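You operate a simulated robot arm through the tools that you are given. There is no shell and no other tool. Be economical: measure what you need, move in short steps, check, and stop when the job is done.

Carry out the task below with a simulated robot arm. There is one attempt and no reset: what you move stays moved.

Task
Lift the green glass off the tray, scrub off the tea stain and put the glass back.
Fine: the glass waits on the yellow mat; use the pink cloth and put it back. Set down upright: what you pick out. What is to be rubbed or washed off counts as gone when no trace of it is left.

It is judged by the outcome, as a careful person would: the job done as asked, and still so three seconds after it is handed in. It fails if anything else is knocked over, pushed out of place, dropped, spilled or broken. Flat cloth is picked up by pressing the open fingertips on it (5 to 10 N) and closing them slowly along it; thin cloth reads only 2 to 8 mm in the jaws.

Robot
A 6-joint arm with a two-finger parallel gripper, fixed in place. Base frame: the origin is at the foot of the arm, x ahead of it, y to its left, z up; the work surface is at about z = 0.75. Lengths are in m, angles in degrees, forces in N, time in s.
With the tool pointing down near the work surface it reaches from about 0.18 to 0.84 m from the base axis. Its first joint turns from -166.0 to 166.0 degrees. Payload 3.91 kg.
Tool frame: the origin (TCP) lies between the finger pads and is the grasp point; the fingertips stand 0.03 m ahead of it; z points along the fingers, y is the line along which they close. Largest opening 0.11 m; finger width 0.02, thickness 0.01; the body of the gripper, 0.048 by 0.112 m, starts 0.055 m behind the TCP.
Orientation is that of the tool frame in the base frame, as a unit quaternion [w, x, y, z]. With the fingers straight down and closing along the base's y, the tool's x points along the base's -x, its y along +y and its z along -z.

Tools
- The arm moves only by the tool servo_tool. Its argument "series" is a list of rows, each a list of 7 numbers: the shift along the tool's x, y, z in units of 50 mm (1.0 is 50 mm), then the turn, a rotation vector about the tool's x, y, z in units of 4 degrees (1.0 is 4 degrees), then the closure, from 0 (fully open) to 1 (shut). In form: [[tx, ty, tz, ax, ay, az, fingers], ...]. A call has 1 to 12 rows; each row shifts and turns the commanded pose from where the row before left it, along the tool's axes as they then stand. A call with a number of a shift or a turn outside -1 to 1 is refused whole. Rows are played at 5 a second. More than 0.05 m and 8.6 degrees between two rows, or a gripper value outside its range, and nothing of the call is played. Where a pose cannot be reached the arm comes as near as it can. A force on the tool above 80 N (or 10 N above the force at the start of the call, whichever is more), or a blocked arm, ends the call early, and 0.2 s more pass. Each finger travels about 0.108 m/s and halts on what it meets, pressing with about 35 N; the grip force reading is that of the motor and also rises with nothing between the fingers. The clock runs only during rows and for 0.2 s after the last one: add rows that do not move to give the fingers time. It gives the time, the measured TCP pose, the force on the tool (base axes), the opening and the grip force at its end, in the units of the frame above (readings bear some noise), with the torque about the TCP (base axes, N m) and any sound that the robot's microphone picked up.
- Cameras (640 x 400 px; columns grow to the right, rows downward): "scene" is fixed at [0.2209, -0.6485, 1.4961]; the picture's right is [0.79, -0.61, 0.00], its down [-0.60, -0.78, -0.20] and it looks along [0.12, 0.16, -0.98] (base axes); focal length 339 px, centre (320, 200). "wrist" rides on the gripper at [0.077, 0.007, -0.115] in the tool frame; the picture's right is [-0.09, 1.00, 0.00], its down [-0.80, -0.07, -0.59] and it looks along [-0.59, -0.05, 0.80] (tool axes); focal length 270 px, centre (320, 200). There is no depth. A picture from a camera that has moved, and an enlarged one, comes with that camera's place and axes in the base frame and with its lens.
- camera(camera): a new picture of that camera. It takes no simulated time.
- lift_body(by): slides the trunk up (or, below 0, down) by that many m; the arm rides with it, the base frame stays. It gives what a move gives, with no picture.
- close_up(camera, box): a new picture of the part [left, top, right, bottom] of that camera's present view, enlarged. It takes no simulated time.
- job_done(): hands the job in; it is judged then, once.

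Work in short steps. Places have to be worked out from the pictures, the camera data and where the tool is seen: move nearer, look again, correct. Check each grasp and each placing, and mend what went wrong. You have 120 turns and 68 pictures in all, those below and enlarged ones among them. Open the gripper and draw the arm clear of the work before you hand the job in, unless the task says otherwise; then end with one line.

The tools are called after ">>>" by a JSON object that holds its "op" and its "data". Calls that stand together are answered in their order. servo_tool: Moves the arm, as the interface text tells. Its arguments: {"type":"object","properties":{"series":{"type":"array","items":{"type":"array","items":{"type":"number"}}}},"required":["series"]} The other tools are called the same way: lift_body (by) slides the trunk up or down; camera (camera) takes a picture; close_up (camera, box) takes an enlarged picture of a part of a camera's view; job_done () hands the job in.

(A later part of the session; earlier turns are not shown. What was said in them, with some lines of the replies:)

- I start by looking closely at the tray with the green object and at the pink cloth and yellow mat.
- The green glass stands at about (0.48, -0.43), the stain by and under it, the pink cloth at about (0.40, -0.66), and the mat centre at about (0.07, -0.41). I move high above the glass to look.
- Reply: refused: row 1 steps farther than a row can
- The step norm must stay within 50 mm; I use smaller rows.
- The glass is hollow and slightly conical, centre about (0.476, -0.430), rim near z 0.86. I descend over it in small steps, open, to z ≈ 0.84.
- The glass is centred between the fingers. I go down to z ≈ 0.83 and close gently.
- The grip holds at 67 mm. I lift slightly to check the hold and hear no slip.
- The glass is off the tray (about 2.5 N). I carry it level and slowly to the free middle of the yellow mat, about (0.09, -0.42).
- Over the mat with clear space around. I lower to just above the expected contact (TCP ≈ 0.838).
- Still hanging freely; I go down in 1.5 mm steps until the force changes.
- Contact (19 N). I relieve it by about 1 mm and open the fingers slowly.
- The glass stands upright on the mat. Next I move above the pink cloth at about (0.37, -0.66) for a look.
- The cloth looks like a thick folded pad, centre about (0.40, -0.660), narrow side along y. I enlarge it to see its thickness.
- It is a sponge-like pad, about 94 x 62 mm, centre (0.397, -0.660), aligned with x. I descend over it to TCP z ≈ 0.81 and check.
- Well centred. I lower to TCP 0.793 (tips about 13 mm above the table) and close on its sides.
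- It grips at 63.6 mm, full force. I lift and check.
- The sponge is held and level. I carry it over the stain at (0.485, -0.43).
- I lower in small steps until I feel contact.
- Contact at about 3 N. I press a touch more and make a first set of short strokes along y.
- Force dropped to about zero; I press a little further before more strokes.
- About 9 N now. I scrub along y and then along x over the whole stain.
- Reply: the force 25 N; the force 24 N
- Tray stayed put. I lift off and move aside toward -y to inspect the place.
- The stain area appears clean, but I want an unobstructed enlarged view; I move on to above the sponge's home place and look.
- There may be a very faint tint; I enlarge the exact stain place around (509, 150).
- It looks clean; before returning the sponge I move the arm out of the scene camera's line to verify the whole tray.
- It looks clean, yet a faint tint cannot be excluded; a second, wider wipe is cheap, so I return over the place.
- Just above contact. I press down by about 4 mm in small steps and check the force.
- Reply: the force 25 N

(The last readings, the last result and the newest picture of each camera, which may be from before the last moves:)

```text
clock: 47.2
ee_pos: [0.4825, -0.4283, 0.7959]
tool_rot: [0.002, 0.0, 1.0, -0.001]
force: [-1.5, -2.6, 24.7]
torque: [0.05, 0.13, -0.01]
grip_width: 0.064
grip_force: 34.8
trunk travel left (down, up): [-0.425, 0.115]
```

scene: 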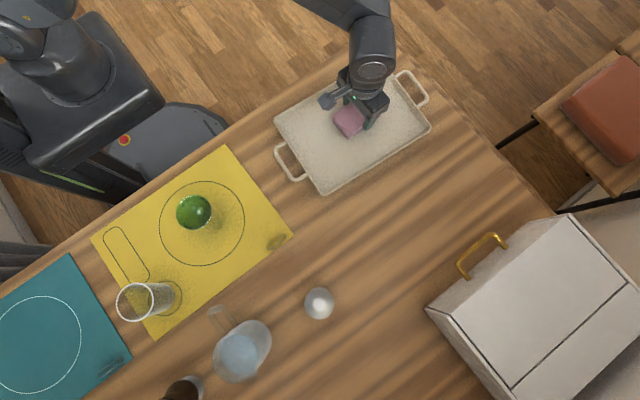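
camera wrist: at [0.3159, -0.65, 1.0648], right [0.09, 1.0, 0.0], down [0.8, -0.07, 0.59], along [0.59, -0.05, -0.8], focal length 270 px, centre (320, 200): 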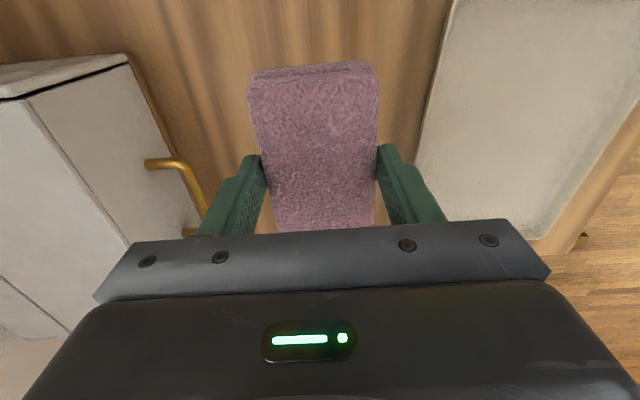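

Pressed at about 24 N; I ease by half a millimetre and wipe in y and x over the full stain area.

>>> {"op": "servo_tool", "data": {"series": [[0, 0.35, -0.01, 0, 0, 0, 0.55], [0, 0.4, 0, 0, 0, 0, 0.55], [0.2, -0.4, 0, 0, 0, 0, 0.55], [0.2, -0.4, 0, 0, 0, 0, 0.55], [0, -0.4, 0, 0, 0, 0, 0.55], [0, -0.4, 0, 0, 0, 0, 0.55], [0, 0.4, 0, 0, 0, 0, 0.55], [0, 0.4, 0, 0, 0, 0, 0.55], [0, 0.4, 0, 0, 0, 0, 0.55], [0, 0.4, 0, 0, 0, 0, 0.55], [-0.4, -0.3, 0, 0, 0, 0, 0.55], [-0.4, -0.4, 0, 0, 0, 0, 0.55]]}}

>>> {"op": "servo_tool", "data": {"series": [[0, -0.4, 0, 0, 0, 0, 0.55], [0, -0.4, 0, 0, 0, 0, 0.55], [0, 0.4, 0, 0, 0, 0, 0.55], [0, 0.4, 0, 0, 0, 0, 0.55], [0, 0.4, 0, 0, 0, 0, 0.55], [0, 0.4, 0, 0, 0, 0, 0.55], [0.2, -0.4, 0, 0, 0, 0, 0.55], [0.2, -0.4, 0, 0, 0, 0, 0.55], [0, -0.4, 0, 0, 0, 0, 0.55], [0, -0.4, 0, 0, 0, 0, 0.55], [0, 0.4, 0, 0, 0, 0, 0.55], [0, 0.4, 0, 0, 0, 0, 0.55]]}}

>>> {"op": "servo_tool", "data": {"series": [[0, 0, -0.4, 0, 0, 0, 0.55], [0, 0, -0.8, 0, 0, 0, 0.55], [0, 0, -0.8, 0, 0, 0, 0.55], [0.3, -0.7, -0.4, 0, 0, 0, 0.55], [0.3, -0.7, 0, 0, 0, 0, 0.55], [0.3, -0.8, 0, 0, 0, 0, 0.55], [0.3, -0.8, 0, 0, 0, 0, 0.55], [0.3, -0.8, 0, 0, 0, 0, 0.55], [0.2, -0.8, 0, 0, 0, 0, 0.55], [0, 0, 0, 0, 0, 0, 0.55], [0, 0, 0, 0, 0, 0, 0.55]]}}

>>> {"op": "camera", "data": {"camera": "wrist"}}

```text
clock: 49.8
ee_pos: [0.5034, -0.4249, 0.7963]
tool_rot: [0.001, 0.0, 1.0, 0.0]
force: [-4.1, 5.8, 21.7]
torque: [0.27, 0.32, -0.02]
grip_width: 0.0635
grip_force: 35.6
trunk travel left (down, up): [-0.425, 0.115]
```

```text
clock: 52.4
ee_pos: [0.4804, -0.4267, 0.7957]
tool_rot: [0.0, 0.0, 1.0, -0.001]
force: [-0.5, -7.4, 21.7]
torque: [-0.39, -0.11, -0.05]
grip_width: 0.0639
grip_force: 35.0
trunk travel left (down, up): [-0.425, 0.115]
```

```text
clock: 54.8
ee_pos: [0.3971, -0.6588, 0.9145]
tool_rot: [0.0, 0.0, 1.0, 0.0]
force: [0.8, 0.5, -1.1]
torque: [-0.01, -0.04, -0.03]
grip_width: 0.064
grip_force: 35.2
trunk travel left (down, up): [-0.425, 0.115]
```

```text
33 pictures are left
camera wrist: at [0.3201, -0.6506, 1.0309], right [0.09, 1.0, 0.0], down [0.8, -0.07, 0.59], along [0.59, -0.05, -0.8], focal length 270 px, centre (320, 200)
```

wrist: 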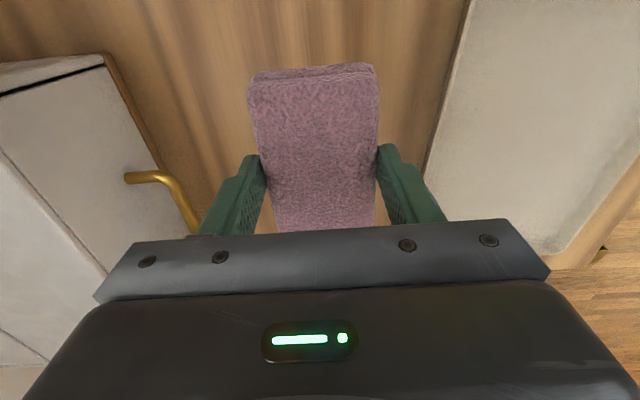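

Clean. Now I lower the sponge back at its original place (0.398, -0.661).

>>> {"op": "servo_tool", "data": {"series": [[-0.02, -0.05, 0.6, 0, 0, 0, 0.55], [0, 0, 0.7, 0, 0, 0, 0.55], [0, 0, 0.6, 0, 0, 0, 0.55], [0, 0, 0.36, 0, 0, 0, 0.55], [0, 0, 0, 0, 0, 0, 0.55]]}}

>>> {"op": "servo_tool", "data": {"series": [[0, 0, 0.05, 0, 0, 0, 0.55], [0, 0, 0, 0, 0, 0, 0.55]]}}

>>> {"op": "servo_tool", "data": {"series": [[0, 0, 0.03, 0, 0, 0, 0.55], [0, 0, 0, 0, 0, 0, 0.55]]}}

```text
clock: 56.0
ee_pos: [0.3978, -0.6617, 0.8027]
tool_rot: [0.0, 0.0, 1.0, 0.0]
force: [-0.2, 1.0, -0.5]
torque: [0.03, -0.03, -0.01]
grip_width: 0.0639
grip_force: 35.3
trunk travel left (down, up): [-0.425, 0.115]
```

```text
clock: 56.6
ee_pos: [0.3992, -0.6616, 0.8]
tool_rot: [-0.001, 0.0, 1.0, 0.001]
force: [-0.2, -0.4, -0.5]
torque: [-0.01, 0.02, 0.02]
grip_width: 0.0638
grip_force: 34.9
trunk travel left (down, up): [-0.425, 0.115]
```

```text
clock: 57.2
ee_pos: [0.3982, -0.6604, 0.7988]
tool_rot: [0.0, 0.0, 1.0, 0.0]
force: [0.5, 0.6, -0.5]
torque: [-0.02, 0.0, -0.02]
grip_width: 0.0638
grip_force: 34.7
trunk travel left (down, up): [-0.425, 0.115]
```

Not yet touching; a few more small steps.

>>> {"op": "servo_tool", "data": {"series": [[0, 0, 0.05, 0, 0, 0, 0.55], [0, 0, 0, 0, 0, 0, 0.55]]}}

>>> {"op": "servo_tool", "data": {"series": [[0, 0, 0.03, 0, 0, 0, 0.55], [0, 0, 0, 0, 0, 0, 0.55]]}}

>>> {"op": "servo_tool", "data": {"series": [[0, 0, 0.02, 0, 0, 0, 0.55], [0, 0, 0, 0, 0, 0, 0.55]]}}

```text
clock: 57.8
ee_pos: [0.3996, -0.6611, 0.7961]
tool_rot: [0.0, 0.0, 1.0, 0.0]
force: [-0.4, -0.1, -0.6]
torque: [0.0, -0.01, 0.0]
grip_width: 0.064
grip_force: 34.6
trunk travel left (down, up): [-0.425, 0.115]
```

```text
clock: 58.4
ee_pos: [0.3996, -0.6599, 0.7936]
tool_rot: [0.001, -0.001, 1.0, 0.001]
force: [0.0, 1.3, 0.1]
torque: [-0.03, -0.03, -0.01]
grip_width: 0.0637
grip_force: 35.6
trunk travel left (down, up): [-0.425, 0.115]
```

```text
clock: 59.0
ee_pos: [0.3982, -0.6609, 0.7919]
tool_rot: [0.0, -0.001, 1.0, 0.0]
force: [0.7, -0.4, -0.4]
torque: [-0.02, 0.03, 0.02]
grip_width: 0.0638
grip_force: 34.8
trunk travel left (down, up): [-0.425, 0.115]
```

>>> {"op": "servo_tool", "data": {"series": [[0, 0, 0.02, 0, 0, 0, 0.55], [0, 0, 0, 0, 0, 0, 0.55]]}}

>>> {"op": "servo_tool", "data": {"series": [[0, 0, 0.02, 0, 0, 0, 0.55], [0, 0, 0, 0, 0, 0, 0.55]]}}

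```text
clock: 59.6
ee_pos: [0.3979, -0.6604, 0.7921]
tool_rot: [0.0, 0.0, 1.0, -0.001]
force: [0.0, 0.9, 3.7]
torque: [0.0, -0.15, -0.01]
grip_width: 0.0639
grip_force: 34.0
trunk travel left (down, up): [-0.425, 0.115]
```

```text
clock: 60.2
ee_pos: [0.398, -0.6598, 0.7916]
tool_rot: [0.002, 0.0, 1.0, -0.001]
force: [1.6, -4.4, 8.5]
torque: [-0.02, -0.1, -0.04]
grip_width: 0.0636
grip_force: 34.8
trunk travel left (down, up): [-0.425, 0.115]
```

It rests on the table. I open and rise.

>>> {"op": "servo_tool", "data": {"series": [[0, 0, 0, 0, 0, 0, 0.4], [0, 0, 0, 0, 0, 0, 0.3], [0, 0, 0, 0, 0, 0, 0.15], [0, 0, 0, 0, 0, 0, 0], [0, 0, 0, 0, 0, 0, 0], [0, 0, -0.3, 0, 0, 0, 0], [0, 0, -0.8, 0, 0, 0, 0], [0, 0, -0.9, 0, 0, 0, 0], [0, 0, -0.9, 0, 0, 0, 0], [0, 0, -0.9, 0, 0, 0, 0], [0, 0, 0, 0, 0, 0, 0]]}}

>>> {"op": "camera", "data": {"camera": "wrist"}}

```text
clock: 62.6
ee_pos: [0.3996, -0.6591, 0.9779]
tool_rot: [0.0, 0.0, 1.0, -0.001]
force: [0.5, -0.7, 0.8]
torque: [-0.03, 0.01, 0.04]
grip_width: 0.11
grip_force: 0.1
trunk travel left (down, up): [-0.425, 0.115]
```

```text
32 pictures are left
camera wrist: at [0.3225, -0.6521, 1.0939], right [0.09, 1.0, 0.0], down [0.8, -0.07, 0.59], along [0.59, -0.05, -0.8], focal length 270 px, centre (320, 200)
```

wrist: 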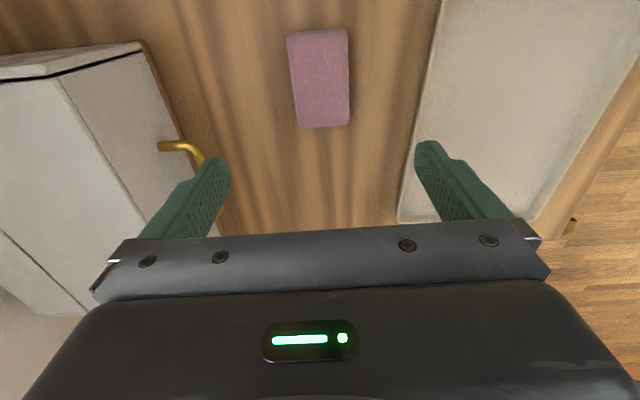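

The sponge is back in place and the tray is clean. I return to the glass at (0.0925, -0.4205).

>>> {"op": "servo_tool", "data": {"series": [[0.68, 0.53, 0, 0, 0, 0, 0], [0.68, 0.53, 0, 0, 0, 0, 0], [0.68, 0.53, 0, 0, 0, 0, 0], [0.68, 0.53, 0, 0, 0, 0, 0], [0.68, 0.53, 0, 0, 0, 0, 0], [0.68, 0.53, 0, 0, 0, 0, 0], [0.68, 0.53, 0, 0, 0, 0, 0], [0.68, 0.53, 0, 0, 0, 0, 0], [0.7, 0.53, 0, 0, 0, 0, 0], [0, 0, 0, 0, 0, 0, 0], [0, 0, 0, 0, 0, 0, 0]]}}

>>> {"op": "camera", "data": {"camera": "wrist"}}

>>> {"op": "camera", "data": {"camera": "scene"}}

>>> {"op": "close_up", "data": {"camera": "scene", "box": [265, 50, 435, 200]}}

```text
clock: 65.0
ee_pos: [0.0901, -0.4204, 0.9781]
tool_rot: [0.0, 0.0, 1.0, 0.0]
force: [-0.1, -0.6, 0.4]
torque: [-0.01, 0.01, -0.01]
grip_width: 0.1102
grip_force: 0.1
trunk travel left (down, up): [-0.425, 0.115]
```

```text
31 pictures are left
camera wrist: at [0.0134, -0.4127, 1.0945], right [0.09, 1.0, 0.0], down [0.8, -0.07, 0.59], along [0.59, -0.05, -0.8], focal length 270 px, centre (320, 200)
```

wrist: 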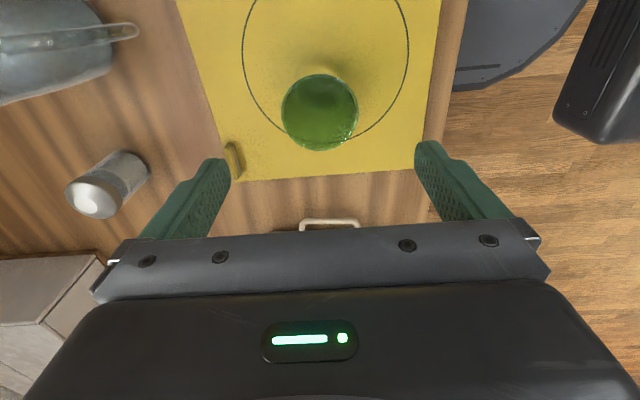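

```text
30 pictures are left
```

scene: 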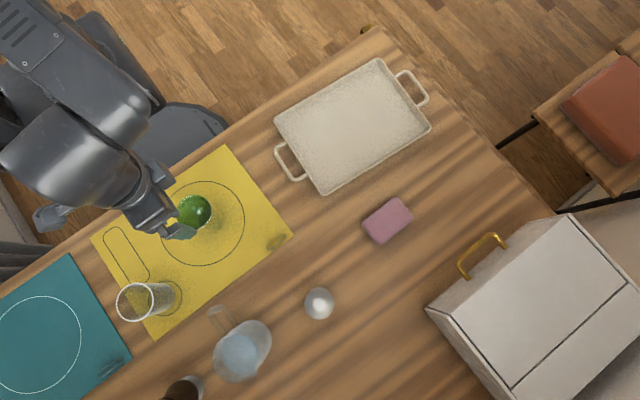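

```text
2.67 times, centred on (350, 125) of scene
camera zoom: at [0.2209, -0.6485, 1.4961], right [0.79, -0.61, 0.0], down [-0.6, -0.78, -0.2], along [0.12, 0.16, -0.98], focal length 905 px, centre (240, 400)
```

zoom: 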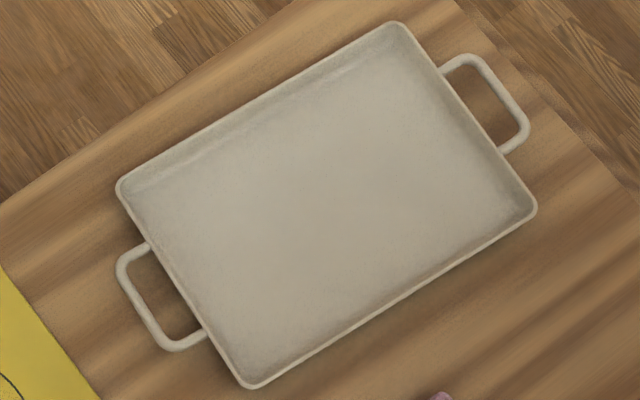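

The tray is spotless and unmoved, the sponge is back. I descend on the glass and grip it as before.

>>> {"op": "servo_tool", "data": {"series": [[-0.05, 0, 0.6, 0, 0, 0, 0], [0, 0, 0.7, 0, 0, 0, 0], [0, 0, 0.7, 0, 0, 0, 0], [0, 0, 0.6, 0, 0, 0, 0], [0, 0, 0.32, 0, 0, 0, 0], [0, 0, 0, 0, 0, 0, 0], [0, 0, 0, 0, 0, 0, 0.2], [0, 0, 0, 0, 0, 0, 0.3], [0, 0, 0, 0, 0, 0, 0.38], [0, 0, 0, 0, 0, 0, 0.45], [0, 0, 0, 0, 0, 0, 0.5], [0, 0, 0, 0, 0, 0, 0.55]]}}

>>> {"op": "servo_tool", "data": {"series": [[0, 0, -0.2, 0, 0, 0, 0.55], [0, 0, -0.4, 0, 0, 0, 0.55], [0, 0, -0.5, 0, 0, 0, 0.55], [0, 0, -0.5, 0, 0, 0, 0.55], [0, 0, -0.4, 0, 0, 0, 0.55], [0, 0, 0, 0, 0, 0, 0.55]]}}

```text
clock: 67.6
ee_pos: [0.0937, -0.4202, 0.8338]
tool_rot: [0.0, 0.0, 1.0, 0.0]
force: [0.0, -0.9, 1.1]
torque: [-0.01, 0.01, 0.04]
grip_width: 0.0672
grip_force: 34.4
trunk travel left (down, up): [-0.425, 0.115]
```

```text
clock: 69.0
ee_pos: [0.0936, -0.4222, 0.9364]
tool_rot: [0.0, 0.001, 1.0, 0.0]
force: [-0.1, -0.6, -2.2]
torque: [-0.01, 0.05, 0.0]
grip_width: 0.0672
grip_force: 35.4
trunk travel left (down, up): [-0.425, 0.115]
```

Held. I carry it back to its original spot (0.475, -0.430) over the tray.

>>> {"op": "servo_tool", "data": {"series": [[-0.3, 0, 0, 0, 0, 0, 0.55], [-0.6, -0.04, 0, 0, 0, 0, 0.55], [-0.7, -0.04, 0, 0, 0, 0, 0.55], [-0.8, -0.04, 0, 0, 0, 0, 0.55], [-0.8, -0.04, 0, 0, 0, 0, 0.55], [-0.8, 0, 0, 0, 0, 0, 0.55], [-0.8, 0, 0, 0, 0, 0, 0.55], [-0.8, 0, 0, 0, 0, 0, 0.55], [-0.8, 0, 0, 0, 0, 0, 0.55], [-0.7, 0, 0, 0, 0, 0, 0.55], [-0.4, 0, 0, 0, 0, 0, 0.55], [-0.13, 0, 0, 0, 0, 0, 0.55]]}}

>>> {"op": "servo_tool", "data": {"series": [[0, 0, 0.4, 0, 0, 0, 0.55], [0, 0, 0.5, 0, 0, 0, 0.55], [0, 0, 0.5, 0, 0, 0, 0.55], [0, 0, 0.3, 0, 0, 0, 0.55], [0, 0, 0.2, 0, 0, 0, 0.55], [0, 0, 0, 0, 0, 0, 0.55]]}}

>>> {"op": "camera", "data": {"camera": "wrist"}}

```text
clock: 71.6
ee_pos: [0.476, -0.4284, 0.9344]
tool_rot: [-0.001, 0.0, 1.0, 0.0]
force: [0.6, 0.3, -2.5]
torque: [-0.02, 0.02, 0.01]
grip_width: 0.0671
grip_force: 35.3
trunk travel left (down, up): [-0.425, 0.115]
```

```text
clock: 73.0
ee_pos: [0.4758, -0.4295, 0.8396]
tool_rot: [0.0, 0.0, 1.0, -0.001]
force: [0.1, -0.3, -3.1]
torque: [-0.01, 0.01, -0.02]
grip_width: 0.067
grip_force: 35.4
trunk travel left (down, up): [-0.425, 0.115]
```

```text
28 pictures are left
camera wrist: at [0.3987, -0.4212, 0.9553], right [0.09, 1.0, 0.0], down [0.8, -0.07, 0.59], along [0.59, -0.05, -0.8], focal length 270 px, centre (320, 200)
```

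wrist: 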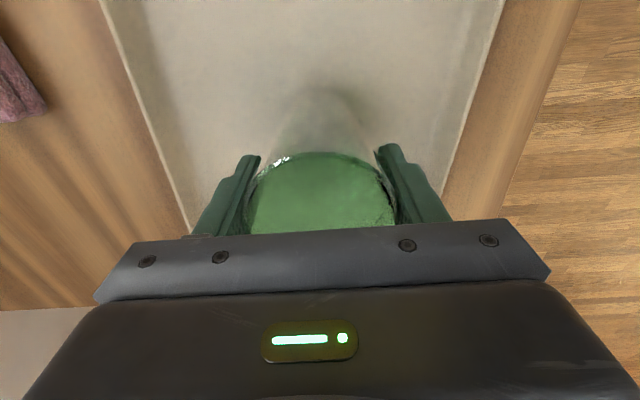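

Correct spot; I lower in small steps until contact.

>>> {"op": "servo_tool", "data": {"series": [[0, 0, 0.04, 0, 0, 0, 0.55], [0, 0, 0, 0, 0, 0, 0.55]]}}

>>> {"op": "servo_tool", "data": {"series": [[0, 0, 0.03, 0, 0, 0, 0.55], [0, 0, 0, 0, 0, 0, 0.55]]}}

>>> {"op": "servo_tool", "data": {"series": [[0, 0, 0.02, 0, 0, 0, 0.55], [0, 0, 0, 0, 0, 0, 0.55]]}}

```text
clock: 73.6
ee_pos: [0.4769, -0.4272, 0.8365]
tool_rot: [0.0, 0.0, 1.0, 0.0]
force: [0.0, 0.0, -2.4]
torque: [0.02, -0.02, -0.01]
grip_width: 0.0673
grip_force: 35.3
trunk travel left (down, up): [-0.425, 0.115]
```

```text
clock: 74.2
ee_pos: [0.4763, -0.4293, 0.8355]
tool_rot: [0.0, -0.001, 1.0, 0.0]
force: [1.0, 1.4, -1.4]
torque: [-0.01, -0.01, -0.02]
grip_width: 0.0671
grip_force: 34.9
trunk travel left (down, up): [-0.425, 0.115]
```

```text
clock: 74.8
ee_pos: [0.4758, -0.4287, 0.8349]
tool_rot: [0.0, 0.001, 1.0, 0.0]
force: [0.0, 1.0, -1.5]
torque: [-0.02, -0.01, -0.03]
grip_width: 0.0669
grip_force: 34.9
trunk travel left (down, up): [-0.425, 0.115]
```

>>> {"op": "servo_tool", "data": {"series": [[0, 0, 0.02, 0, 0, 0, 0.55], [0, 0, 0, 0, 0, 0, 0.55]]}}

>>> {"op": "servo_tool", "data": {"series": [[0, 0, 0.02, 0, 0, 0, 0.55], [0, 0, 0, 0, 0, 0, 0.55]]}}

```text
clock: 75.4
ee_pos: [0.4745, -0.4286, 0.8336]
tool_rot: [0.0, 0.0, 1.0, 0.0]
force: [0.2, -0.3, -2.4]
torque: [0.0, -0.02, 0.02]
grip_width: 0.0672
grip_force: 35.4
trunk travel left (down, up): [-0.425, 0.115]
```

```text
clock: 76.0
ee_pos: [0.4748, -0.4292, 0.8337]
tool_rot: [0.0, 0.0, 1.0, 0.0]
force: [0.6, -0.6, 0.0]
torque: [0.08, 0.01, 0.04]
grip_width: 0.0668
grip_force: 35.3
trunk travel left (down, up): [-0.425, 0.115]
```

The weight is coming off the tool; one more tiny step, to be sure.

>>> {"op": "servo_tool", "data": {"series": [[0, 0, 0.015, 0, 0, 0, 0.55], [0, 0, 0, 0, 0, 0, 0.55]]}}

```text
clock: 76.6
ee_pos: [0.4759, -0.4291, 0.8334]
tool_rot: [-0.001, 0.0, 1.0, -0.001]
force: [-1.5, 1.5, 7.8]
torque: [0.36, 0.25, 0.01]
grip_width: 0.067
grip_force: 35.1
trunk travel left (down, up): [-0.425, 0.115]
```

Standing. I open slowly, rise, and back off toward -x for a clear view.

>>> {"op": "servo_tool", "data": {"series": [[0, 0, -0.01, 0, 0, 0, 0.5], [0, 0, 0, 0, 0, 0, 0.4], [0, 0, 0, 0, 0, 0, 0.35], [0, 0, 0, 0, 0, 0, 0.25], [0, 0, 0, 0, 0, 0, 0.1], [0, 0, 0, 0, 0, 0, 0], [0, 0, 0, 0, 0, 0, 0], [0, 0, -0.2, 0, 0, 0, 0], [0, 0, -0.6, 0, 0, 0, 0], [0, 0, -0.8, 0, 0, 0, 0], [0, 0, -0.9, 0, 0, 0, 0], [0, 0, -0.9, 0, 0, 0, 0]]}}

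>>> {"op": "servo_tool", "data": {"series": [[0.5, 0, 0, 0, 0, 0, 0], [0.8, 0, 0, 0, 0, 0, 0], [0.8, 0, 0, 0, 0, 0, 0], [0.8, 0, 0, 0, 0, 0, 0], [0.8, 0, 0, 0, 0, 0, 0], [0.8, 0, 0, 0, 0, 0, 0], [0.8, 0, 0, 0, 0, 0, 0], [0, 0, 0, 0, 0, 0, 0], [0, 0, 0, 0, 0, 0, 0]]}}

>>> {"op": "camera", "data": {"camera": "scene"}}

>>> {"op": "close_up", "data": {"camera": "scene", "box": [265, 50, 435, 200]}}

```text
clock: 79.2
ee_pos: [0.4749, -0.4279, 1.0033]
tool_rot: [0.0, 0.0, 1.0, -0.001]
force: [0.4, 0.3, 0.4]
torque: [0.03, -0.04, -0.01]
grip_width: 0.11
grip_force: 0.0
trunk travel left (down, up): [-0.425, 0.115]
```

```text
clock: 81.2
ee_pos: [0.2098, -0.4296, 1.0018]
tool_rot: [0.0, 0.0, 1.0, 0.0]
force: [0.7, 0.0, 0.9]
torque: [0.0, -0.01, 0.02]
grip_width: 0.11
grip_force: 0.1
trunk travel left (down, up): [-0.425, 0.115]
```

```text
27 pictures are left
```

scene: 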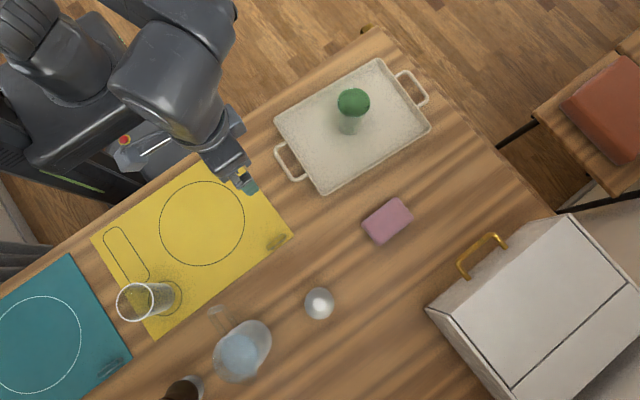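

```text
2.67 times, centred on (350, 125) of scene
camera zoom: at [0.2209, -0.6485, 1.4961], right [0.79, -0.61, 0.0], down [-0.6, -0.78, -0.2], along [0.12, 0.16, -0.98], focal length 905 px, centre (240, 400)
```

zoom: 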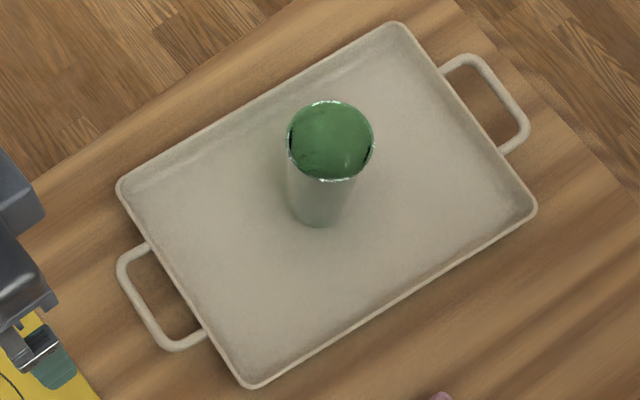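

The glass stands upright in its old place, the tray is clean, the pink cloth is back and the gripper is open and clear, so I hand in.

>>> {"op": "job_done", "data": {}}

```text
The job is handed in.
```

The tea stain is off the tray with no trace visible in the pictures, the green glass is back upright in its old spot, and the pink cloth is back where it lay.
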